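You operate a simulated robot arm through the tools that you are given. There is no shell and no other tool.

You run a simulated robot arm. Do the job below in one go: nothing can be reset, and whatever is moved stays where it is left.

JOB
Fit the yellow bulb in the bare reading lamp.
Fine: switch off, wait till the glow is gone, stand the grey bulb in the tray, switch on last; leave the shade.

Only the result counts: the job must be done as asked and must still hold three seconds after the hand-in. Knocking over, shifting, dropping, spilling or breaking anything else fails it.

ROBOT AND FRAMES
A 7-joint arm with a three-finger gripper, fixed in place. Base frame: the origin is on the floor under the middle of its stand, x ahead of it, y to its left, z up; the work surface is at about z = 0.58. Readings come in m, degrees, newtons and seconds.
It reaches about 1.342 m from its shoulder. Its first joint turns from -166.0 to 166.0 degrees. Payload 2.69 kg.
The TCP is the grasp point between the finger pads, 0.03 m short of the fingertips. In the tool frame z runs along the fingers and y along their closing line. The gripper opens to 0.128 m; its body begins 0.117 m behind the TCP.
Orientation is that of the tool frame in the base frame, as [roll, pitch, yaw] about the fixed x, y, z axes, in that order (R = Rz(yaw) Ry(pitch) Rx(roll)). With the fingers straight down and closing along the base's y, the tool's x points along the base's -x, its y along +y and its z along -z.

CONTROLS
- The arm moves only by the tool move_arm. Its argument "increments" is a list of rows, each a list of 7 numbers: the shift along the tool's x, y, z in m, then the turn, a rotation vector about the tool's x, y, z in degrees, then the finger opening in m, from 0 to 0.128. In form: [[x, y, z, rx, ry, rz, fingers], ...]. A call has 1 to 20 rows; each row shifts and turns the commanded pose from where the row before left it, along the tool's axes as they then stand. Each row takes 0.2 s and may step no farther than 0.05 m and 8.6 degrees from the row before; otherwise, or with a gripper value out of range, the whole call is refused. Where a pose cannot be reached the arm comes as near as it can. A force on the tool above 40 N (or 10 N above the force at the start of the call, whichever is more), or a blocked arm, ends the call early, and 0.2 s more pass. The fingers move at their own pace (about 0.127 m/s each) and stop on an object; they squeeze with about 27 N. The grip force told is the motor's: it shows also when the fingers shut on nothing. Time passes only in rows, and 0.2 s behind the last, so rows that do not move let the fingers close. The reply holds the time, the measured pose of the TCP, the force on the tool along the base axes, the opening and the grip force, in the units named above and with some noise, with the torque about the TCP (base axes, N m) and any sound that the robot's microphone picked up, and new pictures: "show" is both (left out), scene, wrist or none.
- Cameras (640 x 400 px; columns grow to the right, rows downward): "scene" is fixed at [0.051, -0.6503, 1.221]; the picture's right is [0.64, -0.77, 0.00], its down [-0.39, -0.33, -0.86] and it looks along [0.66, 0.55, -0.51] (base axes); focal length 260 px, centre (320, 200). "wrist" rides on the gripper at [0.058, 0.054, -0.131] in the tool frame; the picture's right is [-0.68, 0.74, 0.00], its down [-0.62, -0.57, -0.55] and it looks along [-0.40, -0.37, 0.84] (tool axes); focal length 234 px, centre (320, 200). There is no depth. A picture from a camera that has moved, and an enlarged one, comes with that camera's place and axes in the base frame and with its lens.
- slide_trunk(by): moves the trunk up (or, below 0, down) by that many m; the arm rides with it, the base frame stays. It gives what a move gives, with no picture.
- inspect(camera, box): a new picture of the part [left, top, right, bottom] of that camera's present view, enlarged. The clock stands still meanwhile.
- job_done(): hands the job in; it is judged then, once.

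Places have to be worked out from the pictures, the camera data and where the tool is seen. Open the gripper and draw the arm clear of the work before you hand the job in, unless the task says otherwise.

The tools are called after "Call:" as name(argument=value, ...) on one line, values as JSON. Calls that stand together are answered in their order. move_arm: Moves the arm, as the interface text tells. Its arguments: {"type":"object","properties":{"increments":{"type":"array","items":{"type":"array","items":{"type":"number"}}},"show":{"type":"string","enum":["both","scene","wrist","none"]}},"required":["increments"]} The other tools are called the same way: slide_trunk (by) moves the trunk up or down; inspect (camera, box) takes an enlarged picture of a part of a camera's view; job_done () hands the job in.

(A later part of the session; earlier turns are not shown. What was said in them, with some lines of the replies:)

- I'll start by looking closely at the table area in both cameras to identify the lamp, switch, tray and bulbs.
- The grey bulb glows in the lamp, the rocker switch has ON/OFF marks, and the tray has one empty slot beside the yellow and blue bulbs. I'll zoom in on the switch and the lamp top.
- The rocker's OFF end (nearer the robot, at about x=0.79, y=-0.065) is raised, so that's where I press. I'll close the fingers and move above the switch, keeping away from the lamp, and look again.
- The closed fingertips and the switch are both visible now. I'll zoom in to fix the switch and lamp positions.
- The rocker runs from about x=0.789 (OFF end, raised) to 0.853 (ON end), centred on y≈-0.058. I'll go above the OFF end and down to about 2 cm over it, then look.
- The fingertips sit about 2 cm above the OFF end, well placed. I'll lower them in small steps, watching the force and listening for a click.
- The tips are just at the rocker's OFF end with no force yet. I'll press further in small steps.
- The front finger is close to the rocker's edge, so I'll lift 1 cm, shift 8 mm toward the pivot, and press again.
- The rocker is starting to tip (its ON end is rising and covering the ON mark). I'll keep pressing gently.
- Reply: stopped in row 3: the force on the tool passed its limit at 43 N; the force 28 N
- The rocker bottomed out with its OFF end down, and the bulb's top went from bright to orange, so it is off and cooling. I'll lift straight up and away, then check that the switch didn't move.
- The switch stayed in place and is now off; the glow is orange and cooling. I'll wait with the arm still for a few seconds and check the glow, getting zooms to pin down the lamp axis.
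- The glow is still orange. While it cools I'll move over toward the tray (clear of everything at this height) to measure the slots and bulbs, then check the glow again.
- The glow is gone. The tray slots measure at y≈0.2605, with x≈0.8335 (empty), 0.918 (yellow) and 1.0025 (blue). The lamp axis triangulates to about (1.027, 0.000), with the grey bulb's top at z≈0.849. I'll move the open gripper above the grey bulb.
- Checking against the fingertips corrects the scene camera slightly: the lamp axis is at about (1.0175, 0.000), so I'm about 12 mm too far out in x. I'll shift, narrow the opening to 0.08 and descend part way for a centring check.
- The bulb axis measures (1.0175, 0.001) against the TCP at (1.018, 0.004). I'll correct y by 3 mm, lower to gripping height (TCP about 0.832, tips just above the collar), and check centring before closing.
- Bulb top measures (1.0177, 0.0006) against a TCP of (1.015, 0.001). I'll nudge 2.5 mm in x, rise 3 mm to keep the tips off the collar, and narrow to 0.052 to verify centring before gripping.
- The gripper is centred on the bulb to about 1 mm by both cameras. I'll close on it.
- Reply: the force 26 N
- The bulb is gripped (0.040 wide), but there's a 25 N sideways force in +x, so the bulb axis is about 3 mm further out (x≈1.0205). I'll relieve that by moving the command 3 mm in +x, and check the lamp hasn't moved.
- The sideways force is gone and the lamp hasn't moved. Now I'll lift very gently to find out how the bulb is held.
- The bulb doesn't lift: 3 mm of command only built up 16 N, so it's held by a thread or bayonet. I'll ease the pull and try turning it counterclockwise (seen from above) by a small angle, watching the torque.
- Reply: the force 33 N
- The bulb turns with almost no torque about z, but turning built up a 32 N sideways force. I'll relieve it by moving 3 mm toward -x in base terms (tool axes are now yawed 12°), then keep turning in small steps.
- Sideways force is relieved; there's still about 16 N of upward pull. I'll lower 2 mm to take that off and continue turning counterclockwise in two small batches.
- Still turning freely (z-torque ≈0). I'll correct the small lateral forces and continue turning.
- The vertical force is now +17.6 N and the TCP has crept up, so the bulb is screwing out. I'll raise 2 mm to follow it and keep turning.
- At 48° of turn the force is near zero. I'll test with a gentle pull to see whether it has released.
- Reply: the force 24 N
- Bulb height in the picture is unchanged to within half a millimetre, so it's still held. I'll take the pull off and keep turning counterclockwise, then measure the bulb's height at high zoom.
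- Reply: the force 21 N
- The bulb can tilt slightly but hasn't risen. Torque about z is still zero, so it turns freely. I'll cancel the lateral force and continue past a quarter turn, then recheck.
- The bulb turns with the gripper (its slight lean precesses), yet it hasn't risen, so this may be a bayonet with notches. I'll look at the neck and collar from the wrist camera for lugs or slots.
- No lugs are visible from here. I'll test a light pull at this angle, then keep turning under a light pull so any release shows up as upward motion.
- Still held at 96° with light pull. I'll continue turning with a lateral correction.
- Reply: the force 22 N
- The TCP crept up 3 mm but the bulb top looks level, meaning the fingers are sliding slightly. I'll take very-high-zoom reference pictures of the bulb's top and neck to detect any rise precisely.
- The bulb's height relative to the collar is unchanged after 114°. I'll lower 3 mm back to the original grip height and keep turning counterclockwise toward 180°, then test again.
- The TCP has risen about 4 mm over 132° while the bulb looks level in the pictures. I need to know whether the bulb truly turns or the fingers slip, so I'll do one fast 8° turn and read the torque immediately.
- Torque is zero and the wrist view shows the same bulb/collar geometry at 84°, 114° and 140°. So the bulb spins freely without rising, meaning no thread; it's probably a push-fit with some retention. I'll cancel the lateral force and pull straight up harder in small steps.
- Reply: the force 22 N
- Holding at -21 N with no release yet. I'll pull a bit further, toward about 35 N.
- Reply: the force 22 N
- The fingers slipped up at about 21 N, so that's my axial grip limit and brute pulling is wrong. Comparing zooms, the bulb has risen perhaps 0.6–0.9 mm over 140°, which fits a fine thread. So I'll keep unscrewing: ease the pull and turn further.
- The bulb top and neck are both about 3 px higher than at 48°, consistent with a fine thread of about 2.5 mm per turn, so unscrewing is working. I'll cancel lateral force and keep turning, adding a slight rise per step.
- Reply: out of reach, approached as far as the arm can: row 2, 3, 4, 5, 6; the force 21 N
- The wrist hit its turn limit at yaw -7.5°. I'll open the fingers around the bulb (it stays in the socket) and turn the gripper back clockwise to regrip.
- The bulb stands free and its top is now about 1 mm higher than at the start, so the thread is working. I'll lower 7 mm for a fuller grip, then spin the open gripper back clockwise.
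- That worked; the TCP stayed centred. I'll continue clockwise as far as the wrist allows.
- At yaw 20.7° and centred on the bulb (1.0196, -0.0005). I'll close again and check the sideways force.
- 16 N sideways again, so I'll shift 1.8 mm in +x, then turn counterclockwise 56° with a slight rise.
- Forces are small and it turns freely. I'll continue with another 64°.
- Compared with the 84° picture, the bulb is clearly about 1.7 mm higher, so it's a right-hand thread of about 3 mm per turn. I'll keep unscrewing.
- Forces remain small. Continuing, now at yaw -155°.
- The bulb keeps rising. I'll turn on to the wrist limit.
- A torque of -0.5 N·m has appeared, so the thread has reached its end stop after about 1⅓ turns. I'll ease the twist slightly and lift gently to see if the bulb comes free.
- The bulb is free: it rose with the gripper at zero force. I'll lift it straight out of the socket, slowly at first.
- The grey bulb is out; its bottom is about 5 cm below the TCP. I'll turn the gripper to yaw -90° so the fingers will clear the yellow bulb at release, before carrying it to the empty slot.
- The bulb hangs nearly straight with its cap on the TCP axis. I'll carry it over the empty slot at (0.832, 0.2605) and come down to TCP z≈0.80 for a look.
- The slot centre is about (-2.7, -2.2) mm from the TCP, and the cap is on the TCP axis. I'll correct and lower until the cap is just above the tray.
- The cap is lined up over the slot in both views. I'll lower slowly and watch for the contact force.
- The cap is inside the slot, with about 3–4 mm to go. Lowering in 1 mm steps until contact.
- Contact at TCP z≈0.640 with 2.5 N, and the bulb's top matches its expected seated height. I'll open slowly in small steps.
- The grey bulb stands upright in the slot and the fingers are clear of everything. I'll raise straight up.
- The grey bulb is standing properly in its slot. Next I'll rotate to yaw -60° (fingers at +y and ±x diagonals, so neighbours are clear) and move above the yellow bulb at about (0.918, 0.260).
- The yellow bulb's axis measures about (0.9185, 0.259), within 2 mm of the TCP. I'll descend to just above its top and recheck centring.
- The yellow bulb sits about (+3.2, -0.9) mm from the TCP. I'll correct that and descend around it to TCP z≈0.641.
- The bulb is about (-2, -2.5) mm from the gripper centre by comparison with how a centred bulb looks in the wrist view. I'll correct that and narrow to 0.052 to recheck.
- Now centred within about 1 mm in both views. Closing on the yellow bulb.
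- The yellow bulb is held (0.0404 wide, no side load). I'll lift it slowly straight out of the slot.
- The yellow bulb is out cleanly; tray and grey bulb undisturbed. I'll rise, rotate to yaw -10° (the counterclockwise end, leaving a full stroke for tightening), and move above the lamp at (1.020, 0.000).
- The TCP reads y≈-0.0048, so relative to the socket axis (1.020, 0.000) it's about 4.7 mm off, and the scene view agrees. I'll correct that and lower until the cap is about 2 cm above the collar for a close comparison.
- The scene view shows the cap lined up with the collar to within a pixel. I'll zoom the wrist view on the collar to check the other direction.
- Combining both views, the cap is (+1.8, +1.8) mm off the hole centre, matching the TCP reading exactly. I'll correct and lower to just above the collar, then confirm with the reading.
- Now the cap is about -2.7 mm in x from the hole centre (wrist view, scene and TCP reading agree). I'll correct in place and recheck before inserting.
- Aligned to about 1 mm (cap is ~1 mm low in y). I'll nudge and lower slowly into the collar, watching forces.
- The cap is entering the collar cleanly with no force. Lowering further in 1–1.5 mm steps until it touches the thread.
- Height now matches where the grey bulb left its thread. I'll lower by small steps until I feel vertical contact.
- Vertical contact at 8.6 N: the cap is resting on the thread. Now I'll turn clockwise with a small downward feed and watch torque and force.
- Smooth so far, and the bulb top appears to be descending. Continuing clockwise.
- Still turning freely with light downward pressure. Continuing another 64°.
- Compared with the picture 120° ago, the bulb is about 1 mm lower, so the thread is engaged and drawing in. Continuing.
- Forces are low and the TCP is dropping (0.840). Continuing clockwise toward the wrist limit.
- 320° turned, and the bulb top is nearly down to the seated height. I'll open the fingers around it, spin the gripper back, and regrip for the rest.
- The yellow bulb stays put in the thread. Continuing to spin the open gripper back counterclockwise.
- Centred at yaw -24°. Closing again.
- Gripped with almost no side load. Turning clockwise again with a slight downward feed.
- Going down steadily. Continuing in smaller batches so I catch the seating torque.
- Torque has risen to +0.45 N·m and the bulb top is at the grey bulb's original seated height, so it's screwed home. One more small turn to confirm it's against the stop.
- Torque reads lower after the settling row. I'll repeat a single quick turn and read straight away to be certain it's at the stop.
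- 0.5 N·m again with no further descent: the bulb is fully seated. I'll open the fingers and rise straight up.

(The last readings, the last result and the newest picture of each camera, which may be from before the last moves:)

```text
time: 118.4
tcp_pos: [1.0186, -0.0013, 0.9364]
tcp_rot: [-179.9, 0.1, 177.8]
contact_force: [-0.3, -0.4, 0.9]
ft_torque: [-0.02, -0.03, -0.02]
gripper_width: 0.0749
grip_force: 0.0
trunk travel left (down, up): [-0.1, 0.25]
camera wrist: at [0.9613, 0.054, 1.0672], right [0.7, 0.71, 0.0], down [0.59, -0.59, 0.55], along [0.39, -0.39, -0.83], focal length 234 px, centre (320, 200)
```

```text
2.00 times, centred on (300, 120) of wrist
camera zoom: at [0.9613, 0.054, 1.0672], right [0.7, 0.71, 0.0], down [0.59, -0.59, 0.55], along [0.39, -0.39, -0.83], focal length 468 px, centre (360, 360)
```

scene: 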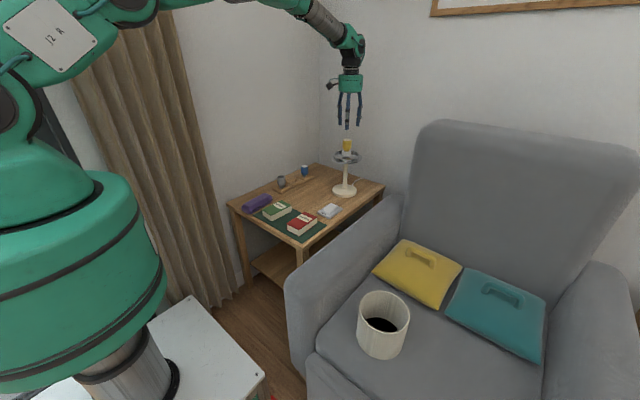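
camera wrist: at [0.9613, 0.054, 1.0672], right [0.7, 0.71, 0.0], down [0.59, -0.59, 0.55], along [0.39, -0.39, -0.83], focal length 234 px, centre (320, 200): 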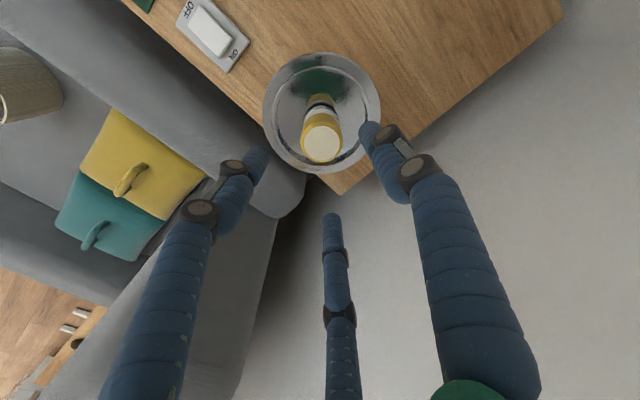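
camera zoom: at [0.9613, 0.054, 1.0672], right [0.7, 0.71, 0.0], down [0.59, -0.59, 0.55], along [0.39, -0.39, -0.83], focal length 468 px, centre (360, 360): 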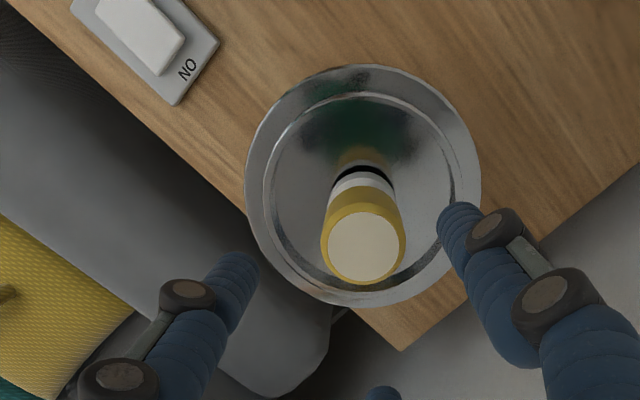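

The yellow bulb sits exactly as the grey one did. Now the switch: I'll close the fingers, move clear of the lamp and come down above the ON end at about (0.843, -0.058).

Call:
move_arm(increments=[[0, 0, -0.02, 0, 0, 0, 0.06], [0.03446, -0.01268, 0, 0, 0, 0, 0.03], [0.03446, -0.01268, 0, 0, 0, 0, 0.0], [0.03446, -0.01268, 0, 0, 0, 0, 0.0], [0.03446, -0.01268, 0, 0, 0, 0, 0.0], [0.03446, -0.01268, 0, 0, 0, 0, 0.0], [0, 0, 0.04, 0, 0, 0, 0.0], [0, 0, 0.045, 0, 0, 0, 0.0], [0, 0, 0.045, 0, 0, 0, 0.0], [0, 0, 0.045, 0, 0, 0, 0.0], [0, 0, 0.045, 0, 0, 0, 0.0], [0, 0, 0.045, 0, 0, 0, 0.0], [0, 0, 0, 0, 0, 0, 0.0]], show="both")

Call:
inspect(camera="scene", box=[308, 175, 353, 220])

Call:
inspect(camera="wrist", box=[220, 90, 420, 250])

```text
time: 121.2
tcp_pos: [0.8455, -0.0555, 0.6893]
tcp_rot: [180.0, 0.1, 177.8]
contact_force: [0.2, -0.3, -1.3]
ft_torque: [-0.02, 0.03, -0.03]
gripper_width: 0.0022
grip_force: 27.1
trunk travel left (down, up): [-0.1, 0.25]
camera wrist: at [0.7882, 0.0, 0.8211], right [0.7, 0.71, 0.0], down [0.59, -0.59, 0.55], along [0.39, -0.39, -0.84], focal length 234 px, centre (320, 200)
```

scene: 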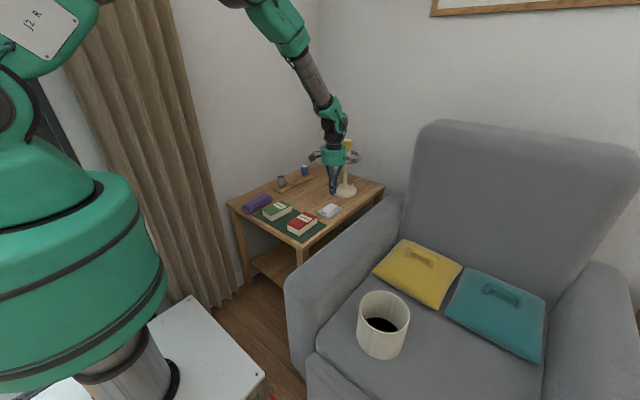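
wrist: 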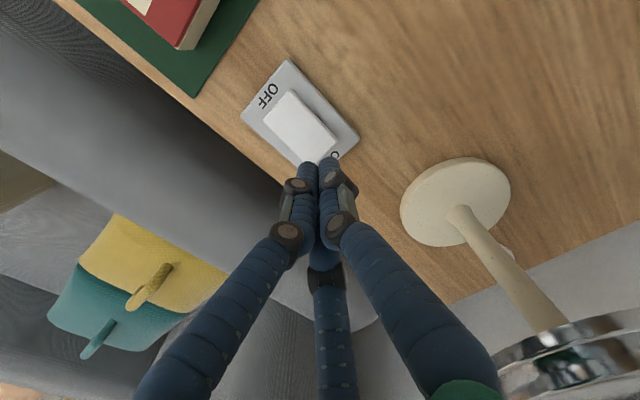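

```text
8.89 times, centred on (330, 198) of scene
camera zoom: at [0.051, -0.6503, 1.221], right [0.64, -0.77, 0.0], down [-0.39, -0.33, -0.86], along [0.66, 0.55, -0.51], focal length 2314 px, centre (227, 222)
```

zoom: 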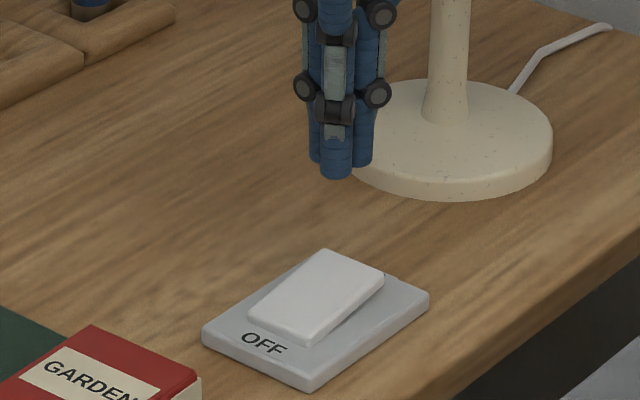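

```text
2.50 times, centred on (320, 170) of wrist
camera zoom: at [0.7882, 0.0, 0.8211], right [0.7, 0.71, 0.0], down [0.59, -0.59, 0.55], along [0.39, -0.39, -0.84], focal length 585 px, centre (320, 275)
```

zoom: 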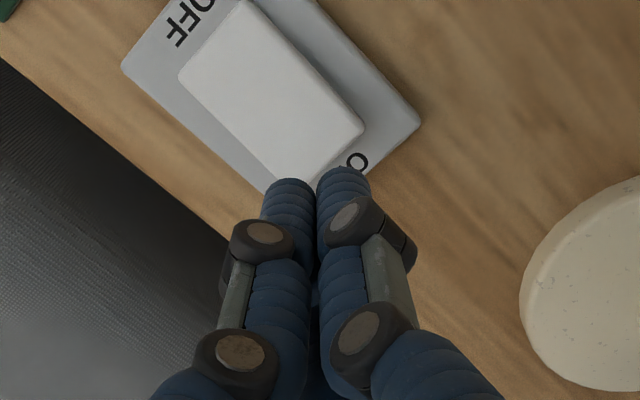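

The rocker spans about x=0.791–0.851 at y≈-0.060, with the ON end raised. I'll shift to (0.8405, -0.0585) and lower to just above it.

Call:
move_arm(increments=[[0.0049, -0.0032, 0.01, 0, 0, 0, 0.0], [0, 0, 0.02, 0, 0, 0, 0.0], [0, 0, 0.012, 0, 0, 0, 0.0], [0, 0, 0, 0, 0, 0, 0.0]], show="none")

Call:
inspect(camera="scene", box=[312, 185, 348, 221])

Call:
inspect(camera="wrist", box=[240, 90, 400, 230])

```text
time: 122.2
tcp_pos: [0.8421, -0.0604, 0.6484]
tcp_rot: [-179.9, 0.1, 178.0]
contact_force: [-0.2, -0.6, 0.5]
ft_torque: [-0.02, 0.03, 0.03]
gripper_width: 0.0022
grip_force: 27.2
trunk travel left (down, up): [-0.1, 0.25]
```

```text
11.11 times, centred on (330, 203) of scene
camera zoom: at [0.051, -0.6503, 1.221], right [0.64, -0.77, 0.0], down [-0.39, -0.33, -0.86], along [0.66, 0.55, -0.51], focal length 2893 px, centre (209, 167)
```

zoom: 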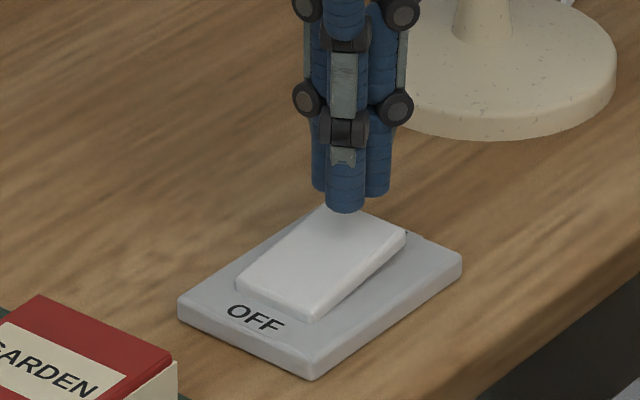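

```text
2.86 times, centred on (320, 160) of wrist
camera zoom: at [0.7841, -0.0041, 0.779], right [0.7, 0.71, 0.0], down [0.59, -0.59, 0.55], along [0.39, -0.39, -0.84], focal length 669 px, centre (320, 314)
```

zoom: 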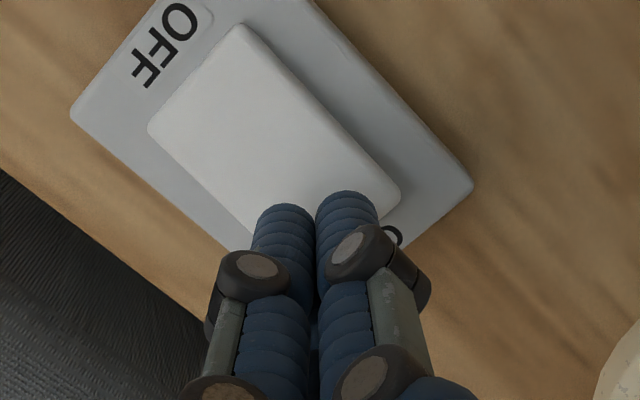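

The tips are right over the ON end. Pressing down in small steps.

Call:
move_arm(increments=[[0, 0, 0.006, 0, 0, 0, 0.0], [0, 0, 0.004, 0, 0, 0, 0.0], [0, 0, 0.003, 0, 0, 0, 0.0], [0, 0, 0.003, 0, 0, 0, 0.0], [0, 0, 0.002, 0, 0, 0, 0.0]], show="none")

Call:
inspect(camera="scene", box=[312, 185, 348, 221])

Call:
inspect(camera="scene", box=[325, 132, 370, 168])

```text
time: 123.4
tcp_pos: [0.8405, -0.0612, 0.6297]
tcp_rot: [180.0, 0.1, 177.9]
contact_force: [0.8, 3.0, 5.1]
ft_torque: [0.05, 0.06, -0.01]
gripper_width: 0.0022
grip_force: 27.0
trunk travel left (down, up): [-0.1, 0.25]
```

```text
11.11 times, centred on (330, 203) of scene
camera zoom: at [0.051, -0.6503, 1.221], right [0.64, -0.77, 0.0], down [-0.39, -0.33, -0.86], along [0.66, 0.55, -0.51], focal length 2893 px, centre (209, 167)
```

zoom: 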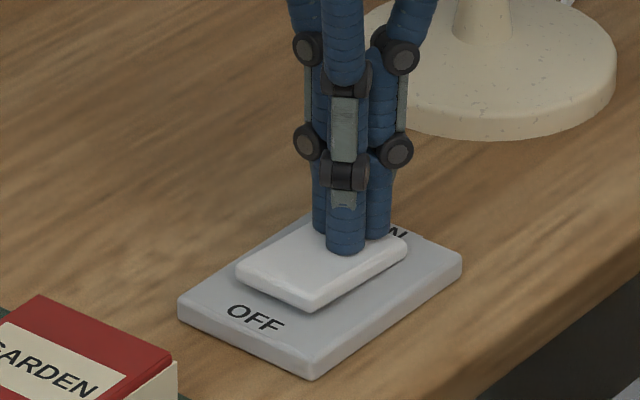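

```text
11.11 times, centred on (348, 150) of scene
camera zoom: at [0.051, -0.6503, 1.221], right [0.64, -0.77, 0.0], down [-0.39, -0.33, -0.86], along [0.66, 0.55, -0.51], focal length 2893 px, centre (14, 756)
```

zoom: 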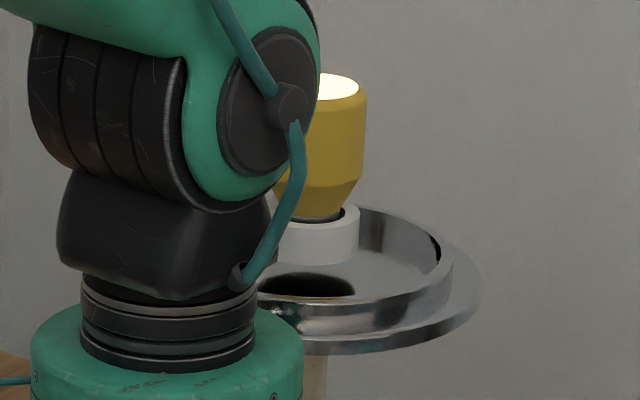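

The yellow bulb is lit and the rocker has tipped to ON. I'll press 1.5 mm more to be sure it's latched, then lift off.

Call:
move_arm(increments=[[0, 0, 0.0015, 0, 0, 0, 0.0], [0, 0, 0, 0, 0, 0, 0.0]], show="none")

```text
time: 124.0
tcp_pos: [0.8414, -0.0609, 0.6293]
tcp_rot: [180.0, 0.3, 177.8]
contact_force: [-2.8, 1.6, 21.0]
ft_torque: [-0.08, 0.39, -0.03]
gripper_width: 0.002
grip_force: 27.2
trunk travel left (down, up): [-0.1, 0.25]
```

The rocker is bottomed at 21 N. I'll lift straight up, back away from the lamp, and check everything.

Call:
move_arm(increments=[[0, 0, -0.006, 0, 0, 0, 0.0], [0, 0, -0.02, 0, 0, 0, 0.0], [0, 0, -0.04, 0, 0, 0, 0.0], [0.015, 0, -0.045, 0, 0, 0, 0.0], [0.02, 0, -0.045, 0, 0, 0, 0.0], [0.02, 0, -0.045, 0, 0, 0, 0.0], [0.02, 0, -0.045, 0, 0, 0, 0.0], [0.03, 0, -0.035, 0, 0, 0, 0.04], [0.03, 0, -0.035, 0, 0, 0, 0.08], [0.04, 0, -0.02, 0, 0, 0, 0.128], [0.04, 0, 0, 0, 0, 0, 0.128], [0, 0, 0, 0, 0, 0, 0.128]], show="both")

Call:
inspect(camera="scene", box=[312, 195, 348, 222])

Call:
inspect(camera="scene", box=[310, 130, 380, 210])

Call:
inspect(camera="scene", box=[220, 120, 400, 260])

```text
time: 126.6
tcp_pos: [0.6249, -0.0534, 0.9635]
tcp_rot: [-180.0, 0.1, 177.8]
contact_force: [0.4, 0.3, 0.5]
ft_torque: [-0.03, -0.04, -0.01]
gripper_width: 0.1281
grip_force: 0.1
trunk travel left (down, up): [-0.1, 0.25]
camera wrist: at [0.5664, 0.0022, 1.0953], right [0.7, 0.71, 0.0], down [0.59, -0.59, 0.55], along [0.39, -0.39, -0.83], focal length 234 px, centre (320, 200)
```

scene: 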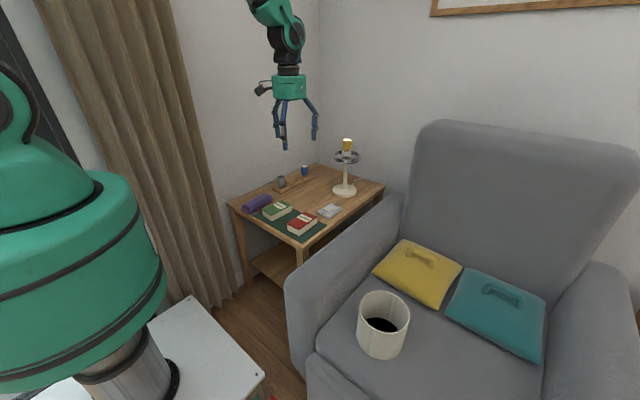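
wrist: 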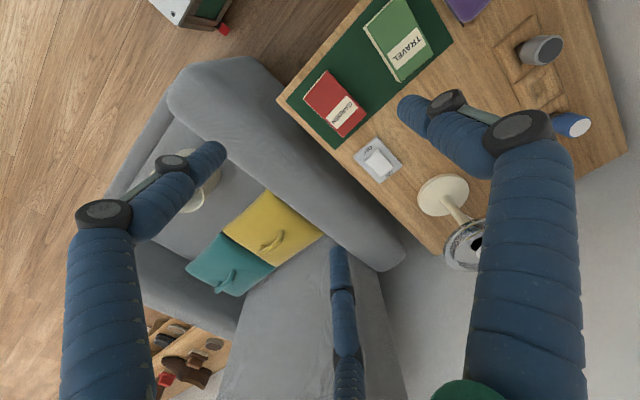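

```text
14.81 times, centred on (330, 208) of scene
camera zoom: at [0.051, -0.6503, 1.221], right [0.64, -0.77, 0.0], down [-0.39, -0.33, -0.86], along [0.66, 0.55, -0.51], focal length 3857 px, centre (172, 74)
```

zoom: 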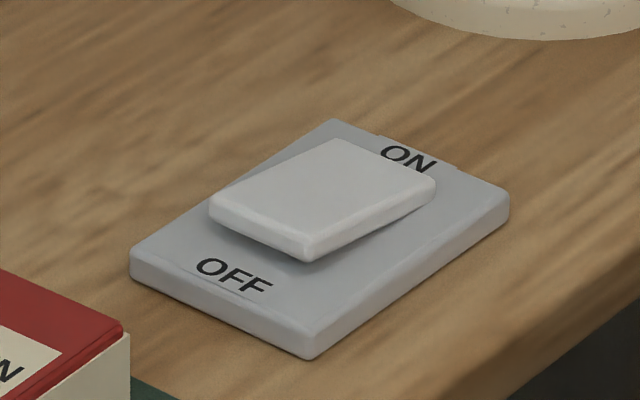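

```text
5.00 times, centred on (345, 170) of scene
camera zoom: at [0.051, -0.6503, 1.221], right [0.64, -0.77, 0.0], down [-0.39, -0.33, -0.86], along [0.66, 0.55, -0.51], focal length 1302 px, centre (195, 350)
```

zoom: 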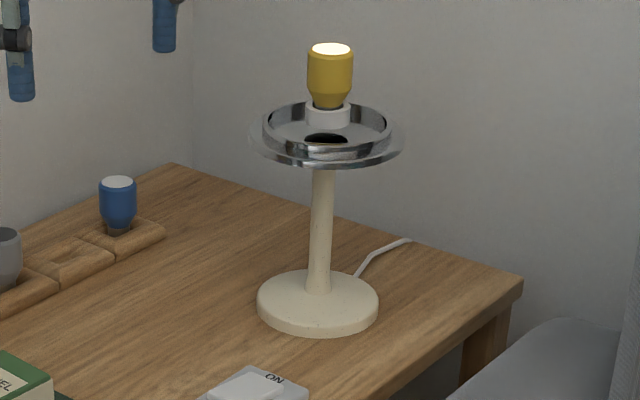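

```text
2.86 times, centred on (310, 190) of scene
camera zoom: at [0.051, -0.6503, 1.221], right [0.64, -0.77, 0.0], down [-0.39, -0.33, -0.86], along [0.66, 0.55, -0.51], focal length 744 px, centre (349, 229)
```

zoom: 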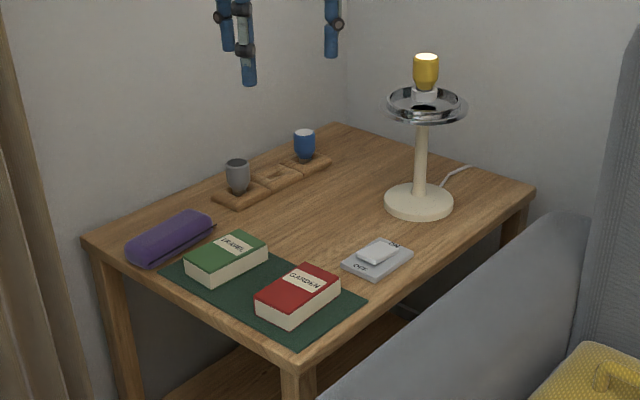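

The yellow bulb is seated and lit, and the switch is on ON. The grey bulb stands upright in the tray, the lamp, shade carrier and blue bulb haven't moved, and the gripper is open and clear. Handing in.

Call:
job_done()

```text
The job is handed in.
```

The yellow bulb is screwed into the reading lamp and lit, and I've handed the job in.

- **Off and cooling:** I pressed the switch to OFF and waited until the glow had gone before touching the grey bulb.
- **Grey bulb:** it was threaded in, so I unscrewed it (about 1⅓ turns). It stands upright in the empty tray slot.
- **Yellow bulb:** I screwed it in until the torque rose at the stop. It sits at the same height the grey one did.
- **Switch:** turned on last, and the yellow bulb lit.
- **Everything else:** I left the shade alone. In the final pictures the lamp, the tray, the blue bulb and the other things on the table look unmoved. The gripper is open and the arm is clear of the table.
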